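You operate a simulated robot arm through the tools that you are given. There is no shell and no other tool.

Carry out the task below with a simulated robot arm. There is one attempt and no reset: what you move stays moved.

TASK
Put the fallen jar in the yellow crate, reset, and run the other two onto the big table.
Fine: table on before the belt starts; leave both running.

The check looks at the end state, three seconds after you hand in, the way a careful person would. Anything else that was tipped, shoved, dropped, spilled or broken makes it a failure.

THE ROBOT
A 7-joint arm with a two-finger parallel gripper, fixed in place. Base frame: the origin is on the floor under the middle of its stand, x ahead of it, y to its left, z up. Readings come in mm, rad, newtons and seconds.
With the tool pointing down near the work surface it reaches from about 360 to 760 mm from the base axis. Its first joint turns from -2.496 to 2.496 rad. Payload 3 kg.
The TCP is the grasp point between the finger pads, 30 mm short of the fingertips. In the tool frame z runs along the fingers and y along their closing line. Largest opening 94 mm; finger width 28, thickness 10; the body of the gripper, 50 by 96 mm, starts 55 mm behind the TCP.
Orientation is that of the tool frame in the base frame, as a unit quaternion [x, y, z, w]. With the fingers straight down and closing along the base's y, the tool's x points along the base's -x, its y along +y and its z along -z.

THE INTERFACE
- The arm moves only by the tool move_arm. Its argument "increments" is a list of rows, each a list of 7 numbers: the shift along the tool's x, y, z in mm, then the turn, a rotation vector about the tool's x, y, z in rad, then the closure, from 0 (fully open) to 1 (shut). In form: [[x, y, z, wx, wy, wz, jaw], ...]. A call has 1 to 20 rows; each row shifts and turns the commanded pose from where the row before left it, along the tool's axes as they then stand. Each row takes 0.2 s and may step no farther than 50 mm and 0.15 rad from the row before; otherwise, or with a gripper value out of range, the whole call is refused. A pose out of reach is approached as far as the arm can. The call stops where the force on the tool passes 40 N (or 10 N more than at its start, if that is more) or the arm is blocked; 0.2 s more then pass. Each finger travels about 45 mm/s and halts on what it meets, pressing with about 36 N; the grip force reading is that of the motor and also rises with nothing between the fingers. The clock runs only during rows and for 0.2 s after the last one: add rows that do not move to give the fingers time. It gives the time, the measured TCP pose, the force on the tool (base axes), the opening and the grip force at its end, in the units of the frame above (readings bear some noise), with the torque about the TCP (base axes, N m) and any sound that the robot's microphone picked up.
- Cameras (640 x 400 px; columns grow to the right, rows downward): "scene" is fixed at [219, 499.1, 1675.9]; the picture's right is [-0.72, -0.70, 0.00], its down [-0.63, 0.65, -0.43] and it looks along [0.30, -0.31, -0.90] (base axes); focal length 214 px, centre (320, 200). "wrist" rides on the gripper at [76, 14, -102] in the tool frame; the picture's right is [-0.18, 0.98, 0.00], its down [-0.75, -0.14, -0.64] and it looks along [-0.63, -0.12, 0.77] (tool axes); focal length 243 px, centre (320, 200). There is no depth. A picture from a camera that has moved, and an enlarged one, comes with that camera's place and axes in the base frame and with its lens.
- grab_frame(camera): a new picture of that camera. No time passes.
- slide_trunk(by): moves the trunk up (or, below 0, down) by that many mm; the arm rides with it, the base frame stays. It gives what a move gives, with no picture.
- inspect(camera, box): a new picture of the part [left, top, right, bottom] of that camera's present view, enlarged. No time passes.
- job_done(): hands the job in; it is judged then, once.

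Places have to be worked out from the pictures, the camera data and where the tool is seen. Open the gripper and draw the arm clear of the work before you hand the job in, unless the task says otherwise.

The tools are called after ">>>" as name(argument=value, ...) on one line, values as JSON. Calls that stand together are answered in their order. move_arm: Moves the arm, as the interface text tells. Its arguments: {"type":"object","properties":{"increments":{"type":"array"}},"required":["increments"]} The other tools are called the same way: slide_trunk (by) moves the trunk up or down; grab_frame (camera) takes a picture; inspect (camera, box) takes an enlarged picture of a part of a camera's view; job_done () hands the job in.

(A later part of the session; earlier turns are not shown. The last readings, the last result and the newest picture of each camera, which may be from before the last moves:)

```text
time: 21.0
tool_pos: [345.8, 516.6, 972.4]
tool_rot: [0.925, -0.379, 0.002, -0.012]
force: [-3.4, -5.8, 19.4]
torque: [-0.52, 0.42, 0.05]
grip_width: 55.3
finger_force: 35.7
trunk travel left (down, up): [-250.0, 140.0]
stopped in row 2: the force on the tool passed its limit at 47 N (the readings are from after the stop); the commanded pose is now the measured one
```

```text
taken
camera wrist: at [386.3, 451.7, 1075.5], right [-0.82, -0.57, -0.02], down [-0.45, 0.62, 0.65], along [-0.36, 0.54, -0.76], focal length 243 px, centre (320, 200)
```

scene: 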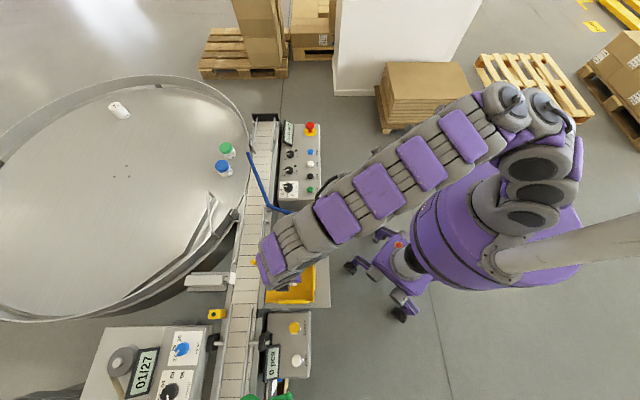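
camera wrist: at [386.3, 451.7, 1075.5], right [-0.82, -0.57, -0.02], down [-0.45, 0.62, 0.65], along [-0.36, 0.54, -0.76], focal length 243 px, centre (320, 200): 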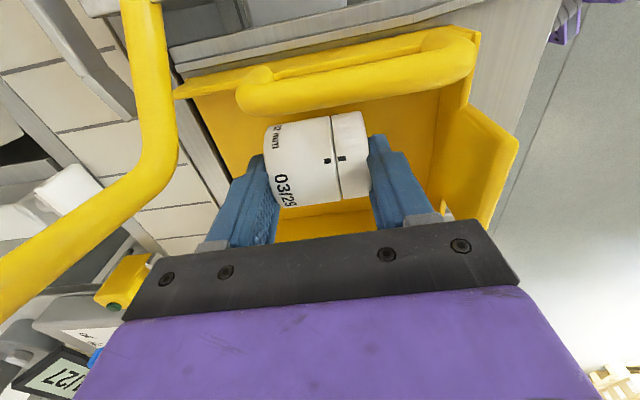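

There is contact earlier than expected, at z 972 with about 20 N upward. I raise 8 mm and look for what touched.

>>> move_arm(increments=[[0, 0, -4, 0, 0, 0, 1], [0, 0, -4, 0, 0, 0, 1]])

>>> inspect(camera="wrist", box=[220, 20, 520, 230])

>>> inspect(camera="scene", box=[240, 220, 340, 320])

```text
time: 21.6
tool_pos: [343.1, 518.0, 978.4]
tool_rot: [0.925, -0.379, 0.003, -0.009]
force: [0.5, 0.3, -1.0]
torque: [-0.02, 0.0, -0.01]
grip_width: 54.7
finger_force: 35.9
trunk travel left (down, up): [-250.0, 140.0]
```

```text
1.90 times, centred on (370, 125) of wrist
camera zoom: at [385.7, 453.6, 1081.3], right [-0.82, -0.57, -0.02], down [-0.45, 0.62, 0.65], along [-0.36, 0.54, -0.76], focal length 462 px, centre (225, 343)
```

zoom: 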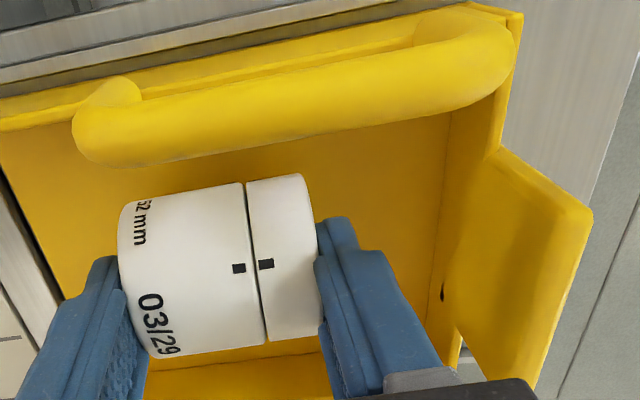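

```text
4.00 times, centred on (290, 270) of scene
camera zoom: at [219.0, 499.1, 1675.9], right [-0.72, -0.7, 0.0], down [-0.63, 0.65, -0.43], along [0.3, -0.31, -0.9], focal length 858 px, centre (440, -80)
```

zoom: 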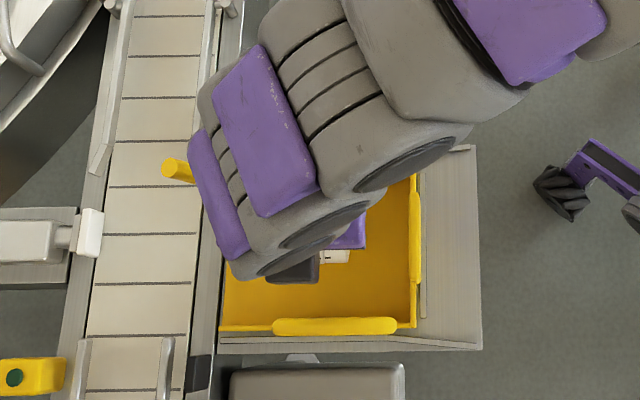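

The walls and handles look clear of the hand, so the contact was probably the jar's lid on the crate floor, which is higher than I estimated. I probe down again in fine steps to confirm.

>>> move_arm(increments=[[0, 0, 1.5, 0, 0, 0, 1], [0, 0, 0, 0, 0, 0, 1]])

>>> inspect(camera="wrist", box=[220, 90, 420, 230])

```text
time: 22.2
tool_pos: [342.4, 519.7, 976.1]
tool_rot: [0.925, -0.379, 0.003, -0.008]
force: [-0.2, 1.1, -1.5]
torque: [0.04, 0.03, 0.0]
grip_width: 55.0
finger_force: 35.9
trunk travel left (down, up): [-250.0, 140.0]
```

```text
2.86 times, centred on (320, 160) of wrist
camera zoom: at [385.0, 455.7, 1079.0], right [-0.82, -0.57, -0.02], down [-0.45, 0.62, 0.65], along [-0.36, 0.54, -0.76], focal length 693 px, centre (320, 314)
```

zoom: 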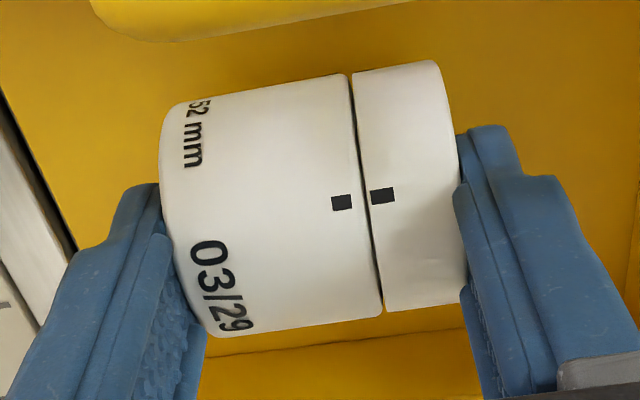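

>>> move_arm(increments=[[0, 0, 1.5, 0, 0, 0, 1], [0, 0, 0, 0, 0, 0, 1]])

```text
time: 22.8
tool_pos: [342.9, 516.7, 975.1]
tool_rot: [0.925, -0.379, 0.003, -0.009]
force: [-0.5, 0.8, -1.1]
torque: [0.03, -0.02, 0.0]
grip_width: 54.8
finger_force: 35.9
trunk travel left (down, up): [-250.0, 140.0]
```

No contact yet at 975. I continue in fine steps.

>>> move_arm(increments=[[0, 0, 1.5, 0, 0, 0, 1], [0, 0, 0, 0, 0, 0, 1]])

>>> inspect(camera="scene", box=[240, 240, 320, 310])

```text
time: 23.4
tool_pos: [343.9, 517.9, 974.0]
tool_rot: [0.925, -0.38, 0.003, -0.009]
force: [-0.3, 0.1, -0.7]
torque: [0.0, -0.02, -0.01]
grip_width: 55.1
finger_force: 36.2
trunk travel left (down, up): [-250.0, 140.0]
```

```text
5.71 times, centred on (280, 275) of scene
camera zoom: at [219.0, 499.1, 1675.9], right [-0.72, -0.7, 0.0], down [-0.63, 0.65, -0.43], along [0.3, -0.31, -0.9], focal length 1226 px, centre (549, -229)
```

zoom: 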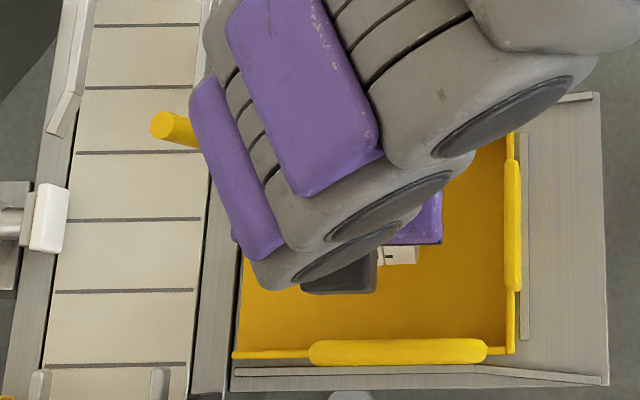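

>>> move_arm(increments=[[0, 0, 1.5, 0, 0, 0, 1], [0, 0, 0, 0, 0, 0, 1]])

```text
time: 24.0
tool_pos: [342.6, 519.3, 973.5]
tool_rot: [0.926, -0.379, 0.002, -0.011]
force: [0.4, -0.4, 5.3]
torque: [-0.01, 0.06, 0.01]
grip_width: 54.7
finger_force: 36.2
trunk travel left (down, up): [-250.0, 140.0]
```

About 6 N now pushes up from directly beneath the jar, so it rests on the crate floor. I open the fingers gently.

>>> move_arm(increments=[[0, 0, 0, 0, 0, 0, 0.25], [0, 0, 0, 0, 0, 0, 0.25], [0, 0, 0, 0, 0, 0, 0.25]])

>>> grab_frame(camera="wrist")

```text
time: 24.8
tool_pos: [342.0, 518.2, 972.0]
tool_rot: [0.925, -0.379, 0.002, -0.01]
force: [0.1, -0.1, 0.3]
torque: [0.02, -0.02, 0.02]
grip_width: 70.5
finger_force: 0.1
trunk travel left (down, up): [-250.0, 140.0]
```

```text
taken
camera wrist: at [384.9, 454.6, 1075.2], right [-0.82, -0.57, -0.02], down [-0.45, 0.62, 0.65], along [-0.36, 0.54, -0.76], focal length 243 px, centre (320, 200)
```

wrist: 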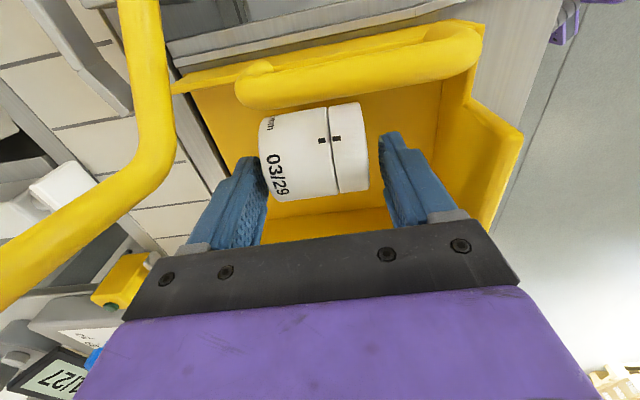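

The jar rests on the crate floor. I open wider so both fingers are clear of it and then rise straight up.

>>> move_arm(increments=[[0, 0, 0, 0, 0, 0, 0.05], [0, 0, 0, 0, 0, 0, 0.05], [0, 0, -10, 0, 0, 0, 0.05], [0, 0, -20, 0, 0, 0, 0.05], [0, 0, -30, 0, 0, 0, 0.05], [0, 0, -40, 0, 0, 0, 0.05], [0, 0, -40, 0, 0, 0, 0.05], [0, 0, -30, 0, 0, 0, 0.05]])

>>> grab_frame(camera="wrist")

>>> grab_frame(camera="scene")

```text
time: 26.6
tool_pos: [341.5, 517.0, 1144.9]
tool_rot: [0.926, -0.378, 0.003, -0.011]
force: [0.0, -0.8, 0.6]
torque: [0.01, -0.01, -0.04]
grip_width: 89.4
finger_force: 0.1
trunk travel left (down, up): [-250.0, 140.0]
```

```text
taken
camera wrist: at [383.4, 452.3, 1248.4], right [-0.82, -0.57, -0.02], down [-0.45, 0.62, 0.65], along [-0.36, 0.54, -0.76], focal length 243 px, centre (320, 200)
```

wrist: 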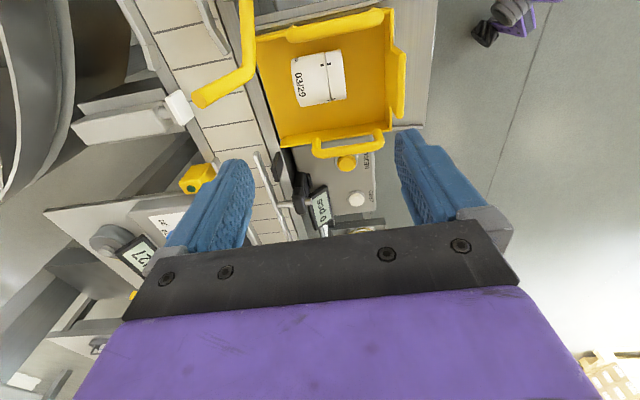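

```text
taken
```

scene: 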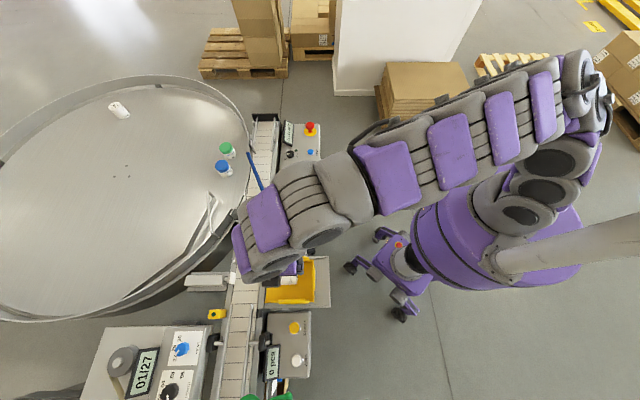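

The jar is in the crate and the photo-eye is free. Before using the panel I check the green gate and the two waiting jars from a flatter angle, so I swing to the upstream side and tilt the camera up.

>>> move_arm(increments=[[-37.5, 13.5, 0, 0, 0, 0, 0], [-37.5, 13.5, 0, 0, 0, 0, 0], [-37.5, 13.5, 0, 0, 0, 0, 0], [-37.5, 13.5, 0, 0, 0, 0, 0], [-37.5, 13.5, 0, 0, 0, 0, 0], [0, 0, 0, 0, 0, 0.131, 0], [0, 0, 0, 0, 0, 0.131, 0], [0, 0, 0, 0, 0, 0.131, 0], [0, 0, 0, 0, 0, 0.131, 0], [0, 0, 0, 0, 0, 0.131, 0], [0, 0, 0, 0, -0.133, 0, 0], [0, 0, 0, 0, -0.133, 0, 0], [0, 0, 0, 0, -0.133, 0, 0]])

>>> grab_frame(camera="wrist")

>>> grab_frame(camera="scene")

```text
time: 29.4
tool_pos: [178.5, 592.3, 1131.4]
tool_rot: [0.726, -0.658, -0.152, -0.131]
force: [0.9, 0.6, 0.6]
torque: [-0.01, 0.0, -0.03]
grip_width: 94.0
finger_force: 0.0
trunk travel left (down, up): [-250.0, 140.0]
```

```text
taken
camera wrist: at [175.0, 482.6, 1196.3], right [-0.99, 0.07, 0.08], down [0.1, 0.45, 0.88], along [0.02, 0.89, -0.46], focal length 243 px, centre (320, 200)
```

wrist: 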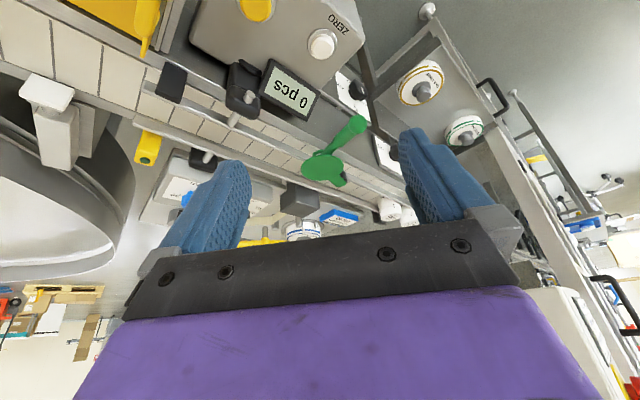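

```text
taken
```

scene: 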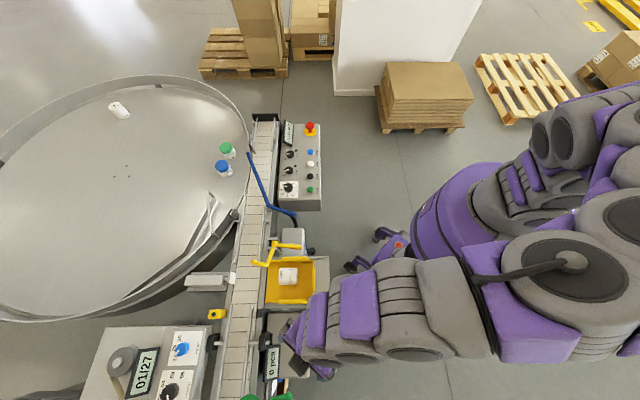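

>>> inspect(camera="wrist", box=[270, 90, 430, 240])

>>> inspect(camera="wrist", box=[340, 80, 430, 240])

>>> inspect(camera="scene", box=[240, 225, 340, 310])

>>> inspect(camera="scene", box=[270, 115, 325, 210])

```text
2.67 times, centred on (350, 165) of wrist
camera zoom: at [175.0, 482.6, 1196.3], right [-0.99, 0.07, 0.08], down [0.1, 0.45, 0.88], along [0.02, 0.89, -0.46], focal length 647 px, centre (240, 293)
```

zoom: 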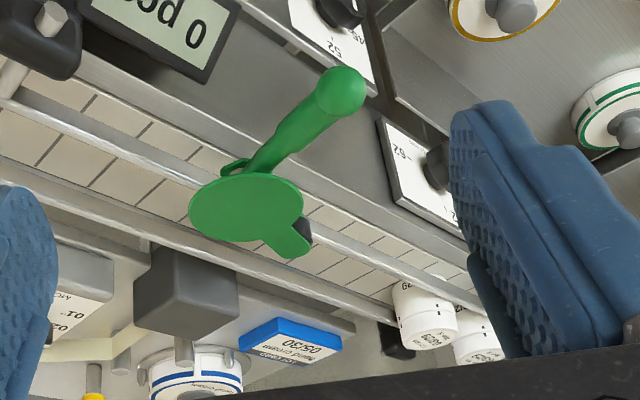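

```text
2.50 times, centred on (385, 160) of wrist
camera zoom: at [175.0, 482.6, 1196.3], right [-0.99, 0.07, 0.08], down [0.1, 0.45, 0.88], along [0.02, 0.89, -0.46], focal length 606 px, centre (158, 300)
```

zoom: 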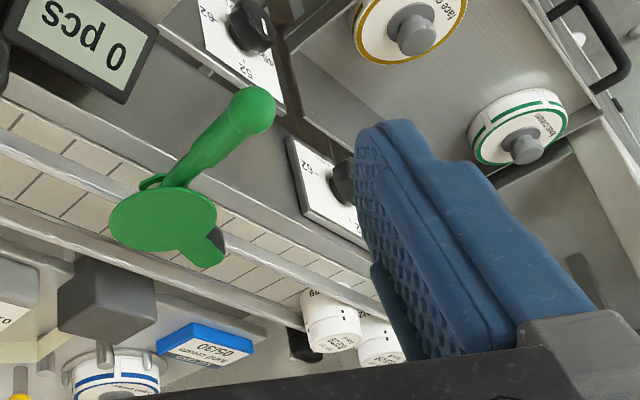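

```text
4.71 times, centred on (290, 268) of scene
camera zoom: at [219.0, 499.1, 1675.9], right [-0.72, -0.7, 0.0], down [-0.63, 0.65, -0.43], along [0.3, -0.31, -0.9], focal length 1009 px, centre (461, -118)
```

zoom: 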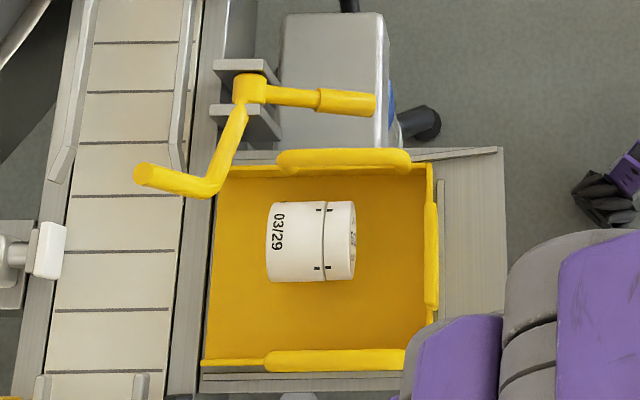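

```text
4.21 times, centred on (298, 162) of scene
camera zoom: at [219.0, 499.1, 1675.9], right [-0.72, -0.7, 0.0], down [-0.63, 0.65, -0.43], along [0.3, -0.31, -0.9], focal length 903 px, centre (415, 358)
```

zoom: 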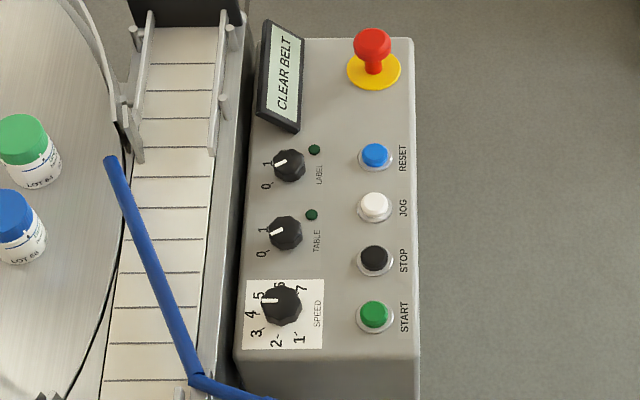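

The crate and jar look right. The green gate's stub lies along the lane, outside the jar path, so it appears open. The blue arm sits low across the belt and leads to the table. From the label parallax both switches still seem to point to 0, so I swing over to the control panel for a closer look.

>>> move_arm(increments=[[0, 0, 0, 0, 0.133, 0, 0], [0, 0, 0, 0, 0.133, 0, 0], [0, 0, 0, 0, 0.133, 0, 0], [21.7, -40.5, 0, 0, 0, 0.063, 0], [22.2, -40.2, 0, 0, 0, 0.063, 0], [22.8, -39.9, 0, 0, 0, 0.063, 0], [23.3, -39.6, 0, 0, 0, 0.063, 0], [23.9, -39.3, 0, 0, 0, 0.063, 0], [24.4, -39, 0, 0, 0, 0.063, 0], [24.9, -38.6, 0, 0, 0, 0.063, 0], [25.5, -38.3, 0, 0, 0, 0.063, 0], [26, -38, 0, 0, 0, 0.063, 0], [26.6, -37.7, 0, 0, 0, 0.063, 0], [27.1, -37.4, 0, 0, 0, 0.063, 0], [27.6, -37.1, 0, 0, 0, 0.063, 0], [28.2, -36.8, 0, 0, 0, 0.063, 0], [28.7, -36.5, 0, 0, 0, 0.063, 0]])

>>> grab_frame(camera="wrist")

>>> grab_frame(camera="scene")

```text
time: 33.0
tool_pos: [565.8, 133.7, 1141.0]
tool_rot: [-0.401, 0.916, 0.006, 0.009]
force: [0.5, -0.7, -0.3]
torque: [0.01, 0.03, 0.03]
grip_width: 93.9
finger_force: 0.0
trunk travel left (down, up): [-250.0, 140.0]
```

```text
taken
camera wrist: at [501.9, 86.6, 1243.5], right [-0.6, 0.8, 0.01], down [0.61, 0.45, 0.66], along [0.52, 0.4, -0.75], focal length 243 px, centre (320, 200)
```

wrist: 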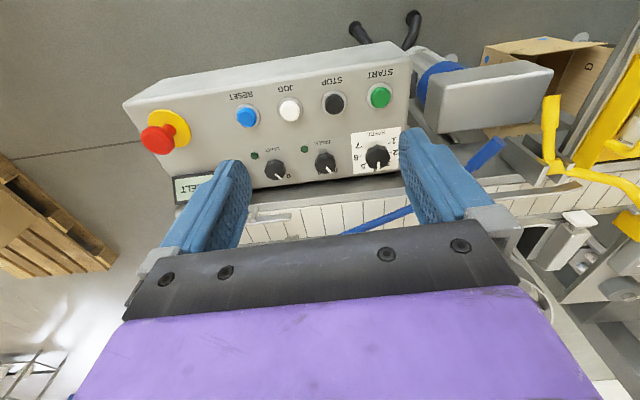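

```text
taken
```

scene: 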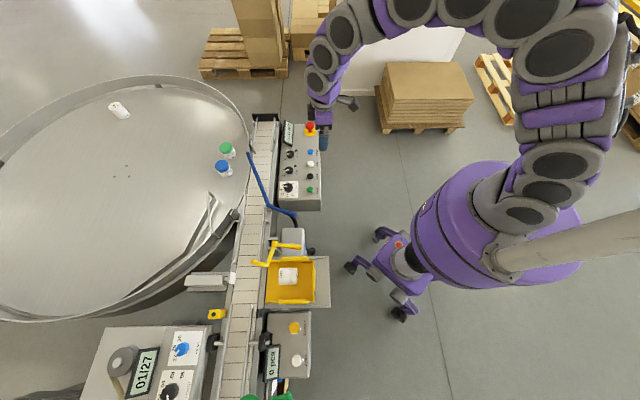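

>>> inspect(camera="wrist", box=[230, 110, 410, 200])

>>> inspect(camera="wrist", box=[120, 40, 420, 220])

```text
3.56 times, centred on (320, 155) of wrist
camera zoom: at [501.9, 86.6, 1243.5], right [-0.6, 0.8, 0.01], down [0.61, 0.45, 0.66], along [0.52, 0.4, -0.75], focal length 863 px, centre (320, 360)
```

zoom: 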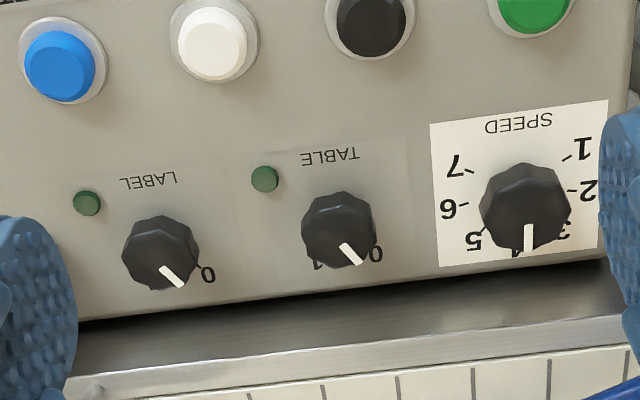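

```text
2.13 times, centred on (270, 130) of wrist
camera zoom: at [501.9, 86.6, 1243.5], right [-0.6, 0.8, 0.01], down [0.61, 0.45, 0.66], along [0.52, 0.4, -0.75], focal length 518 px, centre (427, 349)
```

zoom: 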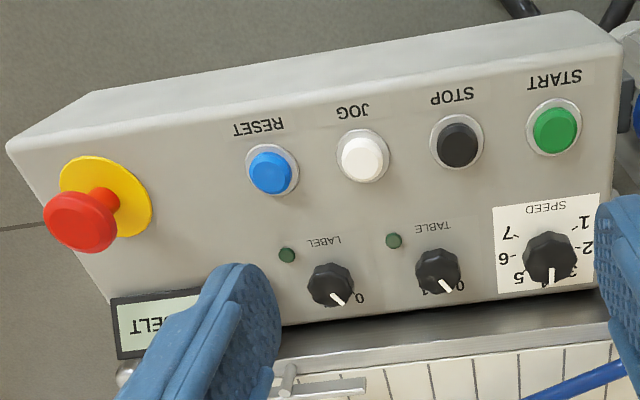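

TABLE and LABEL both point to 0 and SPEED to 4. The RESET cap is at about (676.5, 88, 897), START at (542, 223, 893) and the TABLE knob at (666, 225.5, 904). I close the gripper and move above RESET.

>>> move_arm(increments=[[-8.3, -22.4, 32.2, 0, 0, 0, 1], [-8.3, -22.4, 32.2, 0, 0, 0, 1], [-8.3, -22.4, 32.2, 0, 0, 0, 1], [-8.3, -22.4, 32.2, 0, 0, 0, 1], [-8.3, -22.4, 32.2, 0, 0, 0, 1], [0, 0, 0, 0, 0, 0, 1]])

>>> grab_frame(camera="wrist")

>>> inspect(camera="scene", box=[270, 115, 325, 210])

```text
time: 34.4
tool_pos: [676.0, 93.5, 981.4]
tool_rot: [-0.402, 0.916, 0.005, 0.009]
force: [-1.2, -0.4, 0.2]
torque: [0.02, 0.01, 0.0]
grip_width: 0.0
finger_force: 26.4
trunk travel left (down, up): [-250.0, 140.0]
```

```text
taken
camera wrist: at [611.6, 46.8, 1082.1], right [-0.6, 0.8, 0.01], down [0.61, 0.45, 0.66], along [0.52, 0.4, -0.75], focal length 243 px, centre (320, 200)
```

wrist: 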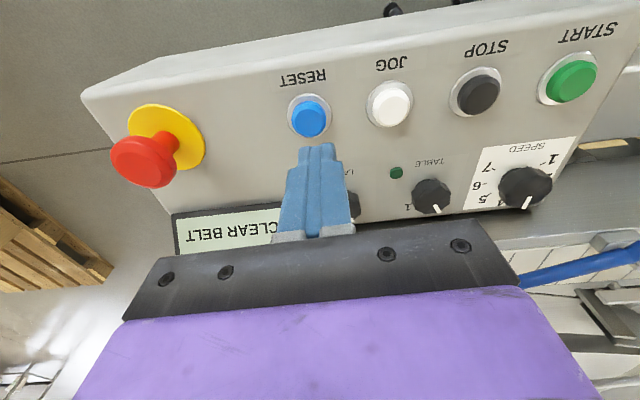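

```text
4.21 times, centred on (298, 162) of scene
camera zoom: at [219.0, 499.1, 1675.9], right [-0.72, -0.7, 0.0], down [-0.63, 0.65, -0.43], along [0.3, -0.31, -0.9], focal length 903 px, centre (415, 358)
```

zoom: 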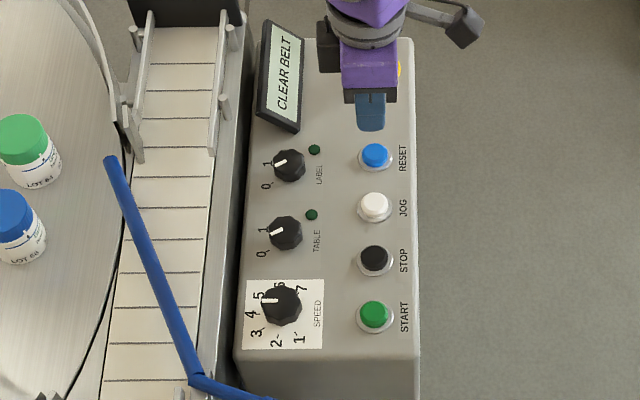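

Seen from here the RESET cap is about 7 mm off the fingertips, at (676.7, 87.3). I shift over it and lower to about 10 mm above it.

>>> move_arm(increments=[[5.2, -5.8, 14, 0, 0, 0, 1], [0, 0, 15, 0, 0, 0, 1], [0, 0, 15, 0, 0, 0, 1]])

>>> grab_frame(camera="wrist")

>>> inspect(camera="scene", box=[270, 115, 325, 210])

```text
time: 35.2
tool_pos: [677.7, 85.9, 935.6]
tool_rot: [-0.403, 0.915, 0.005, 0.008]
force: [0.6, 0.4, 0.5]
torque: [-0.03, 0.03, -0.02]
grip_width: 0.1
finger_force: 33.4
trunk travel left (down, up): [-250.0, 140.0]
```

```text
taken
camera wrist: at [614.0, 39.2, 1036.6], right [-0.6, 0.8, 0.01], down [0.61, 0.45, 0.66], along [0.52, 0.4, -0.75], focal length 243 px, centre (320, 200)
```

wrist: 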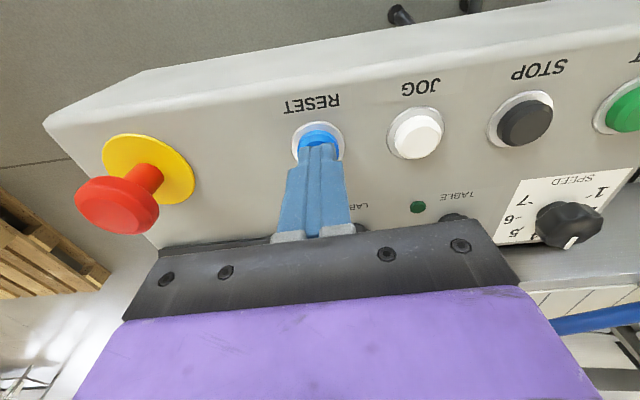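

```text
4.21 times, centred on (298, 162) of scene
camera zoom: at [219.0, 499.1, 1675.9], right [-0.72, -0.7, 0.0], down [-0.63, 0.65, -0.43], along [0.3, -0.31, -0.9], focal length 903 px, centre (415, 358)
```

zoom: 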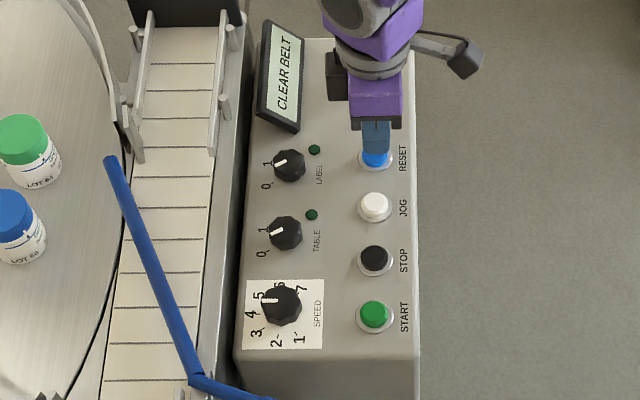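

The fingertips are over the RESET cap. I press slowly.

>>> move_arm(increments=[[0, 0, 4, 0, 0, 0, 1], [0, 0, 3, 0, 0, 0, 1], [0, 0, 2, 0, 0, 0, 1], [0, 0, 2, 0, 0, 0, 1]])

>>> inspect(camera="scene", box=[270, 115, 325, 210])

```text
time: 36.2
tool_pos: [679.0, 86.2, 924.6]
tool_rot: [-0.402, 0.915, 0.005, 0.009]
force: [-0.2, 1.4, 2.1]
torque: [0.0, -0.02, 0.02]
grip_width: 0.1
finger_force: 33.2
trunk travel left (down, up): [-250.0, 140.0]
```

```text
4.21 times, centred on (298, 162) of scene
camera zoom: at [219.0, 499.1, 1675.9], right [-0.72, -0.7, 0.0], down [-0.63, 0.65, -0.43], along [0.3, -0.31, -0.9], focal length 903 px, centre (415, 358)
```

zoom: 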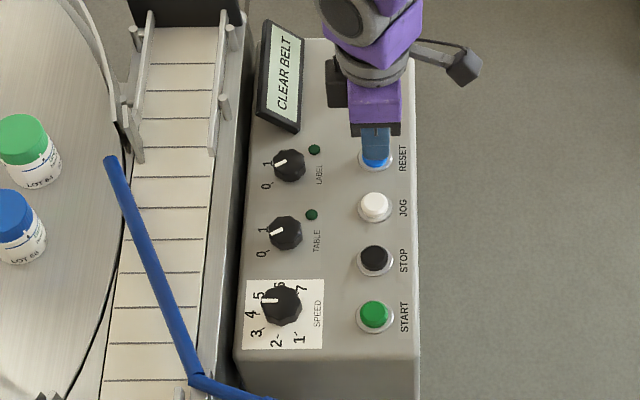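

Light contact has begun (about 2 N). I press further.

>>> move_arm(increments=[[0, 0, 2, 0, 0, 0, 1], [0, 0, 2, 0, 0, 0, 1], [0, 0, 0, 0, 0, 0, 1]])

>>> inspect(camera="scene", box=[270, 115, 325, 210])

```text
time: 37.0
tool_pos: [679.0, 87.2, 920.5]
tool_rot: [-0.403, 0.915, 0.005, 0.009]
force: [-0.9, 1.6, 7.0]
torque: [0.0, 0.08, -0.07]
grip_width: 0.0
finger_force: 32.9
trunk travel left (down, up): [-250.0, 140.0]
heard: click
```

```text
4.21 times, centred on (298, 162) of scene
camera zoom: at [219.0, 499.1, 1675.9], right [-0.72, -0.7, 0.0], down [-0.63, 0.65, -0.43], along [0.3, -0.31, -0.9], focal length 903 px, centre (415, 358)
```

zoom: 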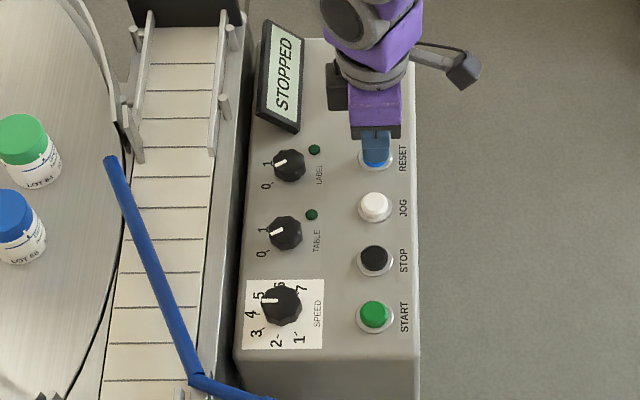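

There was a click and the display changed from CLEAR BELT to STOPPED, so the reset worked. I rise, open to about 52 mm, and go above the TABLE knob.

>>> move_arm(increments=[[0, 0, -20, 0, 0, 0, 1], [0, 0, -40, 0, 0, 0, 0.45], [0, 0, -25, 0, 0.02, 0, 0.45], [-23.3, 25.7, 0, 0, 0, 0, 0.45], [-23.3, 25.7, 0, 0, 0, 0, 0.45], [-23.3, 25.7, 0, 0, 0, 0, 0.45], [-23.3, 25.7, 0, 0, 0, 0, 0.45]])

>>> grab_frame(camera="wrist")

>>> inspect(camera="wrist", box=[220, 60, 420, 200])

>>> inspect(camera="scene", box=[270, 115, 325, 210])

```text
time: 38.6
tool_pos: [663.6, 224.3, 1006.4]
tool_rot: [-0.401, 0.916, 0.0, -0.001]
force: [0.6, -0.5, -0.5]
torque: [0.0, -0.01, 0.0]
grip_width: 51.7
finger_force: 0.1
trunk travel left (down, up): [-250.0, 140.0]
```

```text
taken
camera wrist: at [601.4, 178.7, 1108.9], right [-0.6, 0.8, 0.0], down [0.61, 0.46, 0.64], along [0.51, 0.38, -0.77], focal length 243 px, centre (320, 200)
```

wrist: 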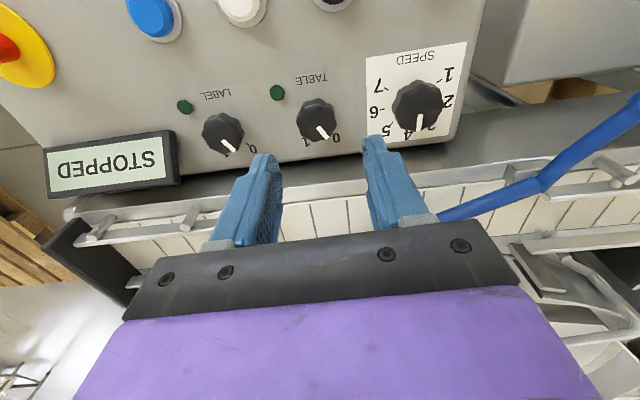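

```text
2.86 times, centred on (320, 130) of wrist
camera zoom: at [601.4, 178.7, 1108.9], right [-0.6, 0.8, 0.0], down [0.61, 0.46, 0.64], along [0.51, 0.38, -0.77], focal length 693 px, centre (320, 400)
```

zoom: 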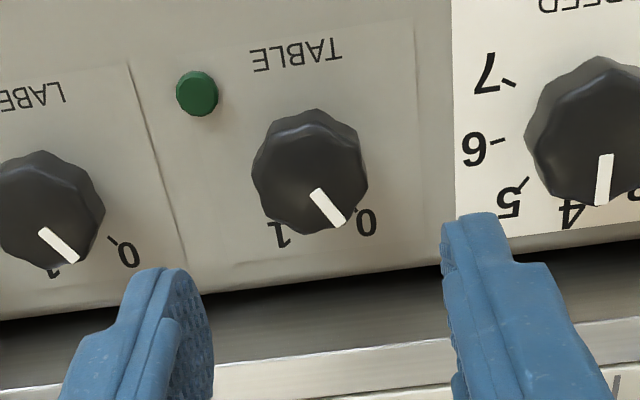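

```text
4.21 times, centred on (298, 162) of scene
camera zoom: at [219.0, 499.1, 1675.9], right [-0.72, -0.7, 0.0], down [-0.63, 0.65, -0.43], along [0.3, -0.31, -0.9], focal length 903 px, centre (415, 358)
```

zoom: 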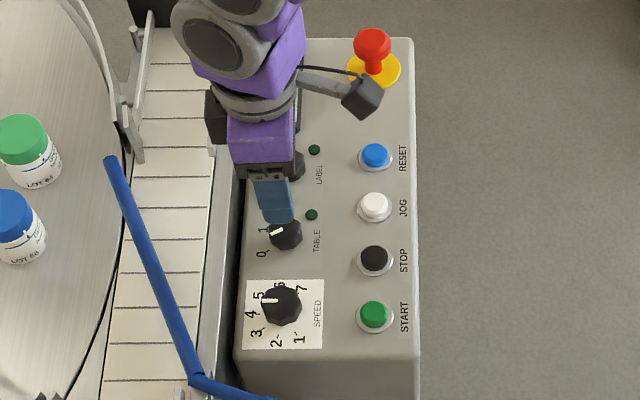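

The TABLE knob's axis is at about (666.3, 225), with the panel surface near z 891. "0" lies at about 73° and "1" at about 14°, so the turn is about 60° clockwise seen from above. I centre on the knob and descend around it.

>>> move_arm(increments=[[-2.3, -1.5, 20, 0, 0, 0, 0.45], [0, 0, 20, 0, 0, 0, 0.45], [0, 0, 18, 0, 0, 0, 0.45]])

>>> grab_frame(camera="wrist")

>>> inspect(camera="wrist", box=[220, 80, 420, 220])

>>> inspect(camera="scene", box=[270, 130, 320, 200])

```text
time: 39.4
tool_pos: [668.6, 224.4, 946.1]
tool_rot: [-0.402, 0.916, 0.002, -0.001]
force: [0.6, -1.2, 0.4]
torque: [0.04, 0.0, -0.01]
grip_width: 51.7
finger_force: 0.0
trunk travel left (down, up): [-250.0, 140.0]
```

```text
taken
camera wrist: at [605.6, 179.2, 1050.5], right [-0.6, 0.8, 0.0], down [0.62, 0.46, 0.64], along [0.51, 0.39, -0.77], focal length 243 px, centre (320, 200)
```

wrist: 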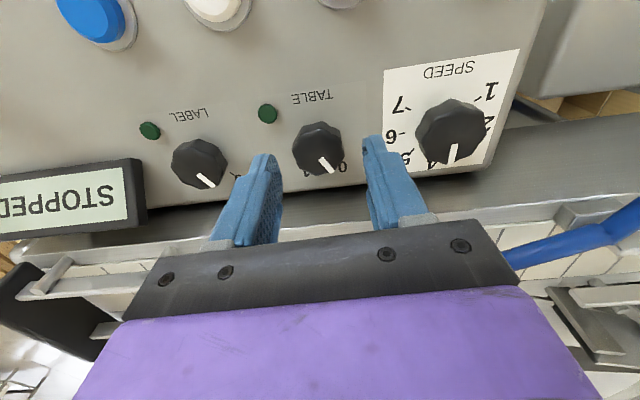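

```text
2.86 times, centred on (320, 150) of wrist
camera zoom: at [605.6, 179.2, 1050.5], right [-0.6, 0.8, 0.0], down [0.62, 0.46, 0.64], along [0.51, 0.39, -0.77], focal length 693 px, centre (320, 343)
```

zoom: 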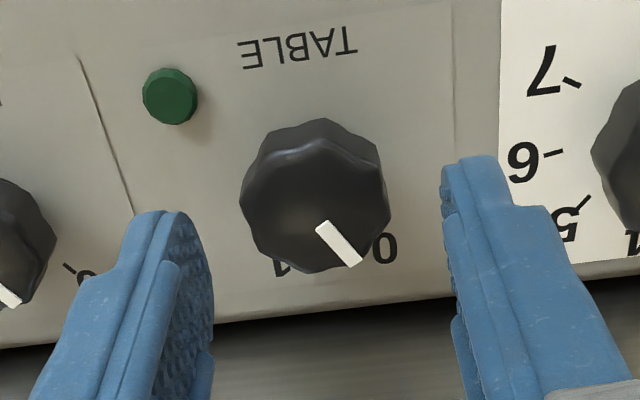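

```text
5.71 times, centred on (295, 165) of scene
camera zoom: at [219.0, 499.1, 1675.9], right [-0.72, -0.7, 0.0], down [-0.63, 0.65, -0.43], along [0.3, -0.31, -0.9], focal length 1226 px, centre (463, 400)
```

zoom: 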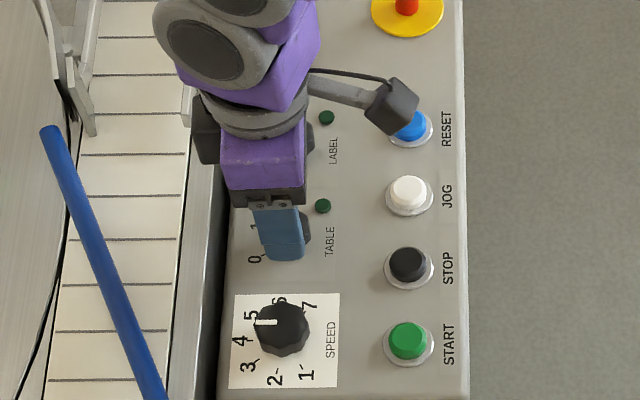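

The knob is centred between the fingers within about 1 mm. I lower the pads around it and close.

>>> move_arm(increments=[[0, -1, 8, 0, 0, 0, 0.45], [0, 0, 7, 0, 0, 0, 0.45], [0, 0, 4, 0, 0, 0, 0.45], [0, 0, 0, 0, 0, 0, 1], [0, 0, 0, 0, 0, 0, 1], [0, 0, 0, 0, 0, 0, 1]])

>>> inspect(camera="wrist", box=[220, 80, 420, 220])

```text
time: 40.8
tool_pos: [668.4, 223.9, 928.3]
tool_rot: [-0.402, 0.916, 0.001, -0.001]
force: [2.2, -1.1, -0.1]
torque: [-0.14, -0.02, 0.03]
grip_width: 33.3
finger_force: 44.9
trunk travel left (down, up): [-250.0, 140.0]
```

```text
2.86 times, centred on (320, 150) of wrist
camera zoom: at [606.4, 178.2, 1031.6], right [-0.6, 0.8, 0.0], down [0.62, 0.46, 0.64], along [0.51, 0.39, -0.77], focal length 693 px, centre (320, 343)
```

zoom: 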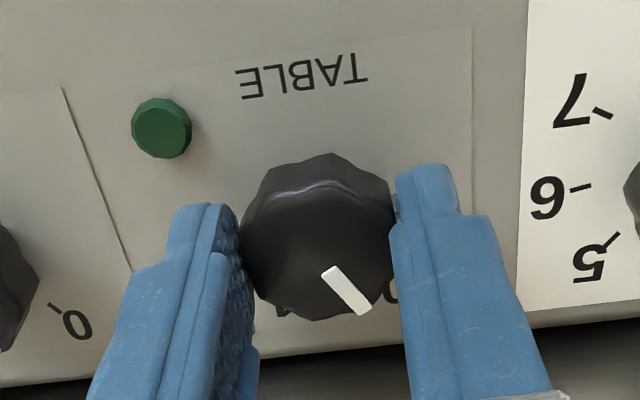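

The knob is gripped at 33.3 mm. I turn it clockwise seen from above (positive about the tool's z) about halfway and check.

>>> move_arm(increments=[[0, 0, 0, 0, 0, 0.12, 1], [0, 0, 0, 0, 0, 0.12, 1], [0, 0, 0, 0, 0, 0.12, 1], [0, 0, 0, 0, 0, 0.12, 1]])

>>> inspect(camera="wrist", box=[220, 80, 420, 220])

>>> inspect(camera="scene", box=[270, 130, 320, 200])

```text
time: 41.8
tool_pos: [669.6, 224.1, 928.1]
tool_rot: [-0.172, 0.985, 0.001, 0.0]
force: [6.7, 1.5, 6.2]
torque: [0.29, -0.48, -0.01]
grip_width: 32.7
finger_force: 45.2
trunk travel left (down, up): [-250.0, 140.0]
```

```text
2.86 times, centred on (320, 150) of wrist
camera zoom: at [591.4, 213.0, 1031.6], right [-0.16, 0.99, 0.0], down [0.76, 0.12, 0.64], along [0.63, 0.1, -0.77], focal length 693 px, centre (320, 343)
```

zoom: 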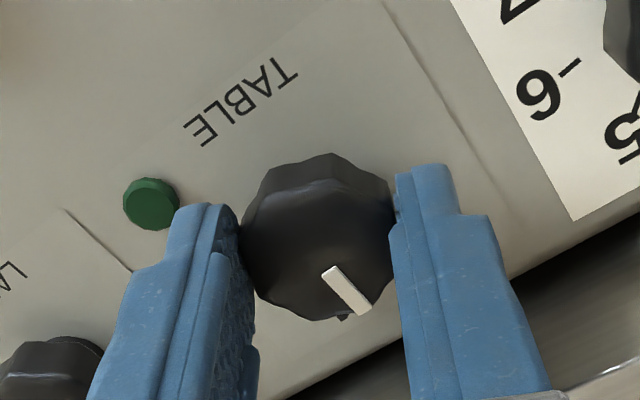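

```text
5.71 times, centred on (295, 165) of scene
camera zoom: at [219.0, 499.1, 1675.9], right [-0.72, -0.7, 0.0], down [-0.63, 0.65, -0.43], along [0.3, -0.31, -0.9], focal length 1226 px, centre (463, 400)
```

zoom: 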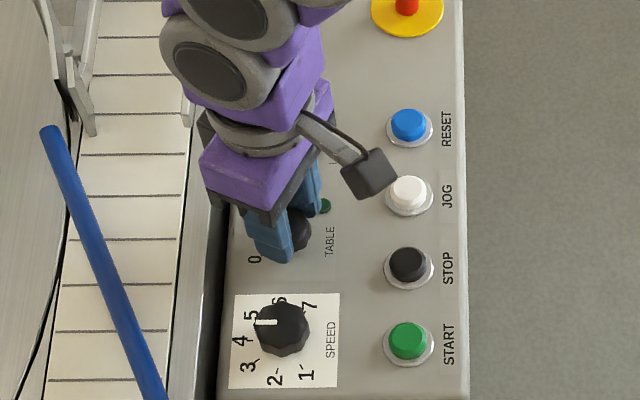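

The knob turns with the hand. I continue toward "1".

>>> move_arm(increments=[[0, 0, 0, 0, 0, 0.12, 1], [0, 0, 0, 0, 0, 0.12, 1], [0, 0, 0, 0, 0, 0.12, 1], [0, 0, 0, 0, 0, 0.1, 1]])

>>> inspect(camera="wrist", box=[180, 60, 420, 220])

>>> grab_frame(camera="scene")

```text
time: 42.8
tool_pos: [668.3, 224.9, 928.4]
tool_rot: [0.056, 0.998, 0.001, 0.0]
force: [10.5, 9.6, 13.0]
torque: [0.31, 0.44, -0.01]
grip_width: 33.0
finger_force: 45.7
trunk travel left (down, up): [-250.0, 140.0]
```

```text
2.50 times, centred on (300, 140) of wrist
camera zoom: at [593.6, 249.0, 1031.6], right [0.29, 0.96, 0.0], down [0.73, -0.23, 0.64], along [0.61, -0.19, -0.77], focal length 606 px, centre (370, 350)
```

zoom: 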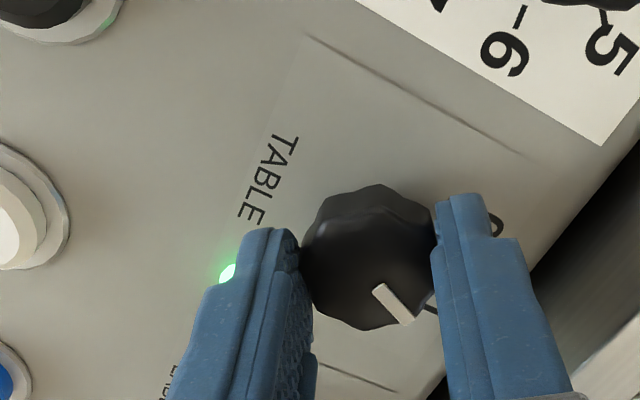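

```text
taken
```

scene: 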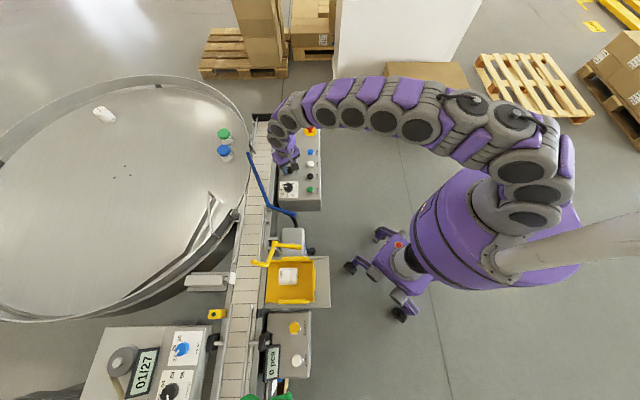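

The TABLE light is on and the jars on the table have moved, so the table runs. I finish the last few degrees so the pointer sits on "1", then release and rise.

>>> move_arm(increments=[[0, 0, 0, 0, 0, 0.08, 1], [0, 0, 0, 0, 0, 0, 0.45], [0, 0, 0, 0, 0, 0, 0.45], [0, 0, -10, 0, 0, 0, 0.45], [0, 0, -30, 0, 0, 0, 0.45], [0, 0, -40, 0, 0, 0, 0.45]])

>>> grab_frame(camera="wrist")

>>> inspect(camera="wrist", box=[180, 40, 420, 220])

>>> grab_frame(camera="scene")

```text
time: 44.2
tool_pos: [668.5, 225.8, 1011.0]
tool_rot: [0.097, 0.995, 0.001, -0.001]
force: [0.0, -0.7, 1.2]
torque: [0.0, 0.03, -0.02]
grip_width: 51.8
finger_force: 0.1
trunk travel left (down, up): [-250.0, 140.0]
```

```text
taken
camera wrist: at [595.1, 254.9, 1114.0], right [0.37, 0.93, 0.0], down [0.71, -0.28, 0.64], along [0.6, -0.24, -0.77], focal length 243 px, centre (320, 200)
```

wrist: 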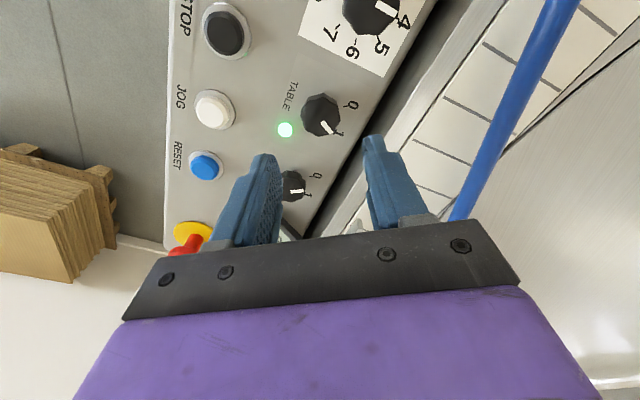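

```text
2.22 times, centred on (300, 130) of wrist
camera zoom: at [595.1, 254.9, 1114.0], right [0.37, 0.93, 0.0], down [0.71, -0.28, 0.64], along [0.6, -0.24, -0.77], focal length 539 px, centre (364, 356)
```

zoom: 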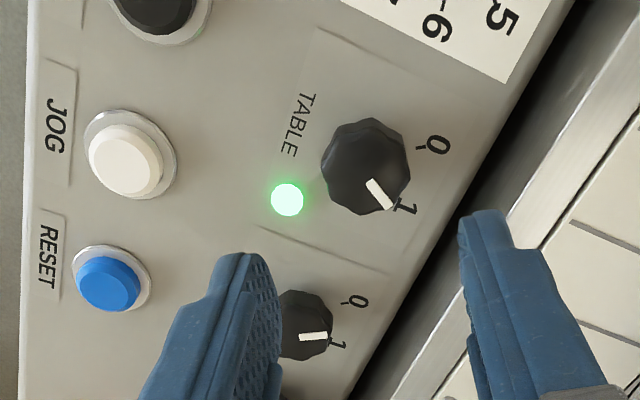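

```text
taken
```

scene: 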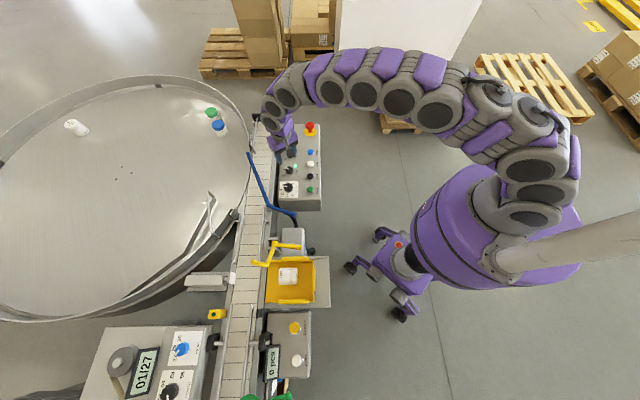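

TABLE points to "1" and its light is on. Now START at about (542, 223, 893): I close the gripper and move above it.

>>> move_arm(increments=[[41.2, -9, 0, 0, 0, 0, 1], [41.2, -9, 0, 0, 0, 0, 1], [41.2, -9, 0, 0, 0, 0, 1], [0, 0, 20, 0, 0, 0, 1], [0, 0, 20, 0, 0, 0, 1]])

>>> grab_frame(camera="wrist")

>>> grab_frame(camera="scene")

```text
time: 45.4
tool_pos: [541.6, 223.4, 969.9]
tool_rot: [0.097, 0.995, 0.0, 0.0]
force: [-0.3, 0.5, 0.5]
torque: [0.0, 0.01, 0.0]
grip_width: 0.2
finger_force: 33.2
trunk travel left (down, up): [-250.0, 140.0]
```

```text
taken
camera wrist: at [468.7, 252.7, 1072.5], right [0.37, 0.93, 0.0], down [0.71, -0.28, 0.64], along [0.6, -0.24, -0.77], focal length 243 px, centre (320, 200)
```

wrist: 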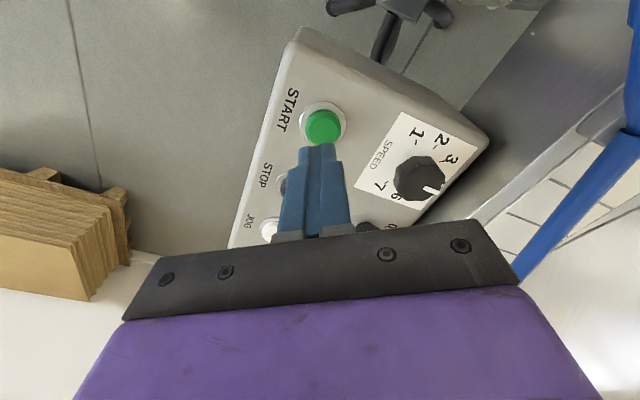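

```text
taken
```

scene: 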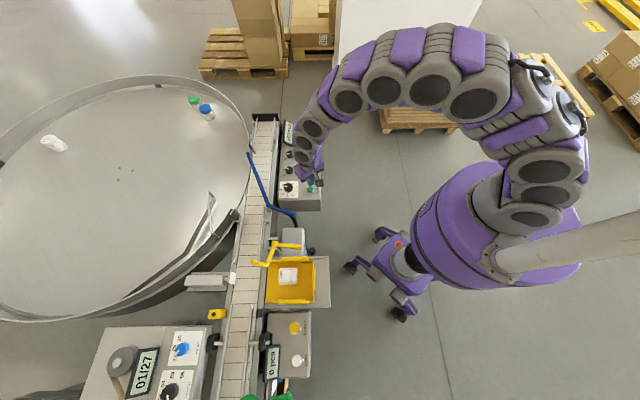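

START lies straight beneath, about 3 mm to the right in this view. I correct for that and lower to just above the cap.

>>> move_arm(increments=[[0, 2.5, 15, 0, 0, 0, 1], [0, 0, 15, 0, 0, 0, 1], [0, 0, 7, 0, 0, 0, 1]])

>>> grab_frame(camera="wrist")

>>> inspect(camera="scene", box=[270, 130, 320, 215])

```text
time: 46.2
tool_pos: [543.6, 225.0, 933.0]
tool_rot: [0.097, 0.995, 0.001, -0.001]
force: [-0.8, 1.0, 0.1]
torque: [-0.01, -0.01, 0.0]
grip_width: 0.1
finger_force: 33.3
trunk travel left (down, up): [-250.0, 140.0]
```

```text
taken
camera wrist: at [470.2, 253.5, 1035.9], right [0.37, 0.93, 0.0], down [0.71, -0.28, 0.64], along [0.6, -0.24, -0.77], focal length 243 px, centre (320, 200)
```

wrist: 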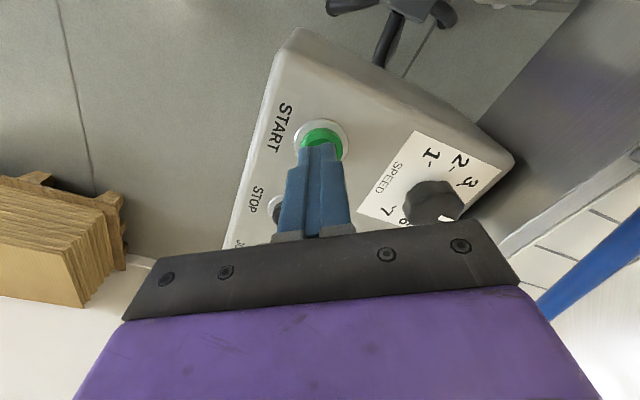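

```text
4.71 times, centred on (295, 172) of scene
camera zoom: at [219.0, 499.1, 1675.9], right [-0.72, -0.7, 0.0], down [-0.63, 0.65, -0.43], along [0.3, -0.31, -0.9], focal length 1009 px, centre (438, 329)
```

zoom: 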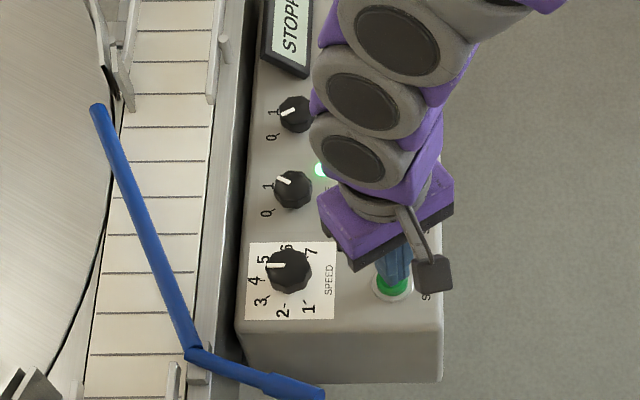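

The fingertips are over START, the table is on, and the lane is clear. I press START.

>>> move_arm(increments=[[0, 0, 6, 0, 0, 0, 1], [0, 0, 3, 0, 0, 0, 1], [0, 0, 3, 0, 0, 0, 1], [0, 0, 2, 0, 0, 0, 1]])

>>> grab_frame(camera="scene")

```text
time: 47.2
tool_pos: [542.1, 222.9, 918.1]
tool_rot: [0.098, 0.995, 0.0, 0.0]
force: [1.1, 1.4, 16.3]
torque: [0.03, -0.08, 0.17]
grip_width: 0.2
finger_force: 33.3
trunk travel left (down, up): [-250.0, 140.0]
heard: click
```

```text
taken
```

scene: 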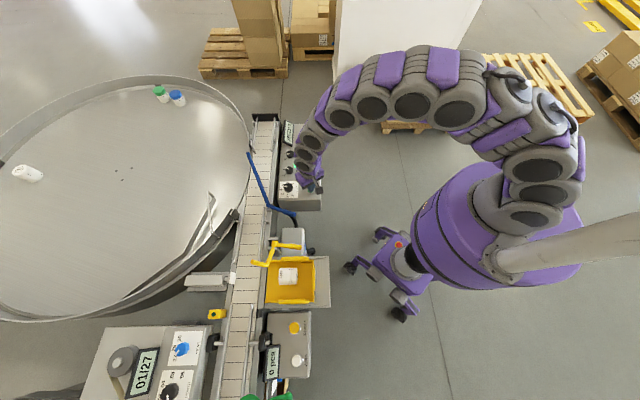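

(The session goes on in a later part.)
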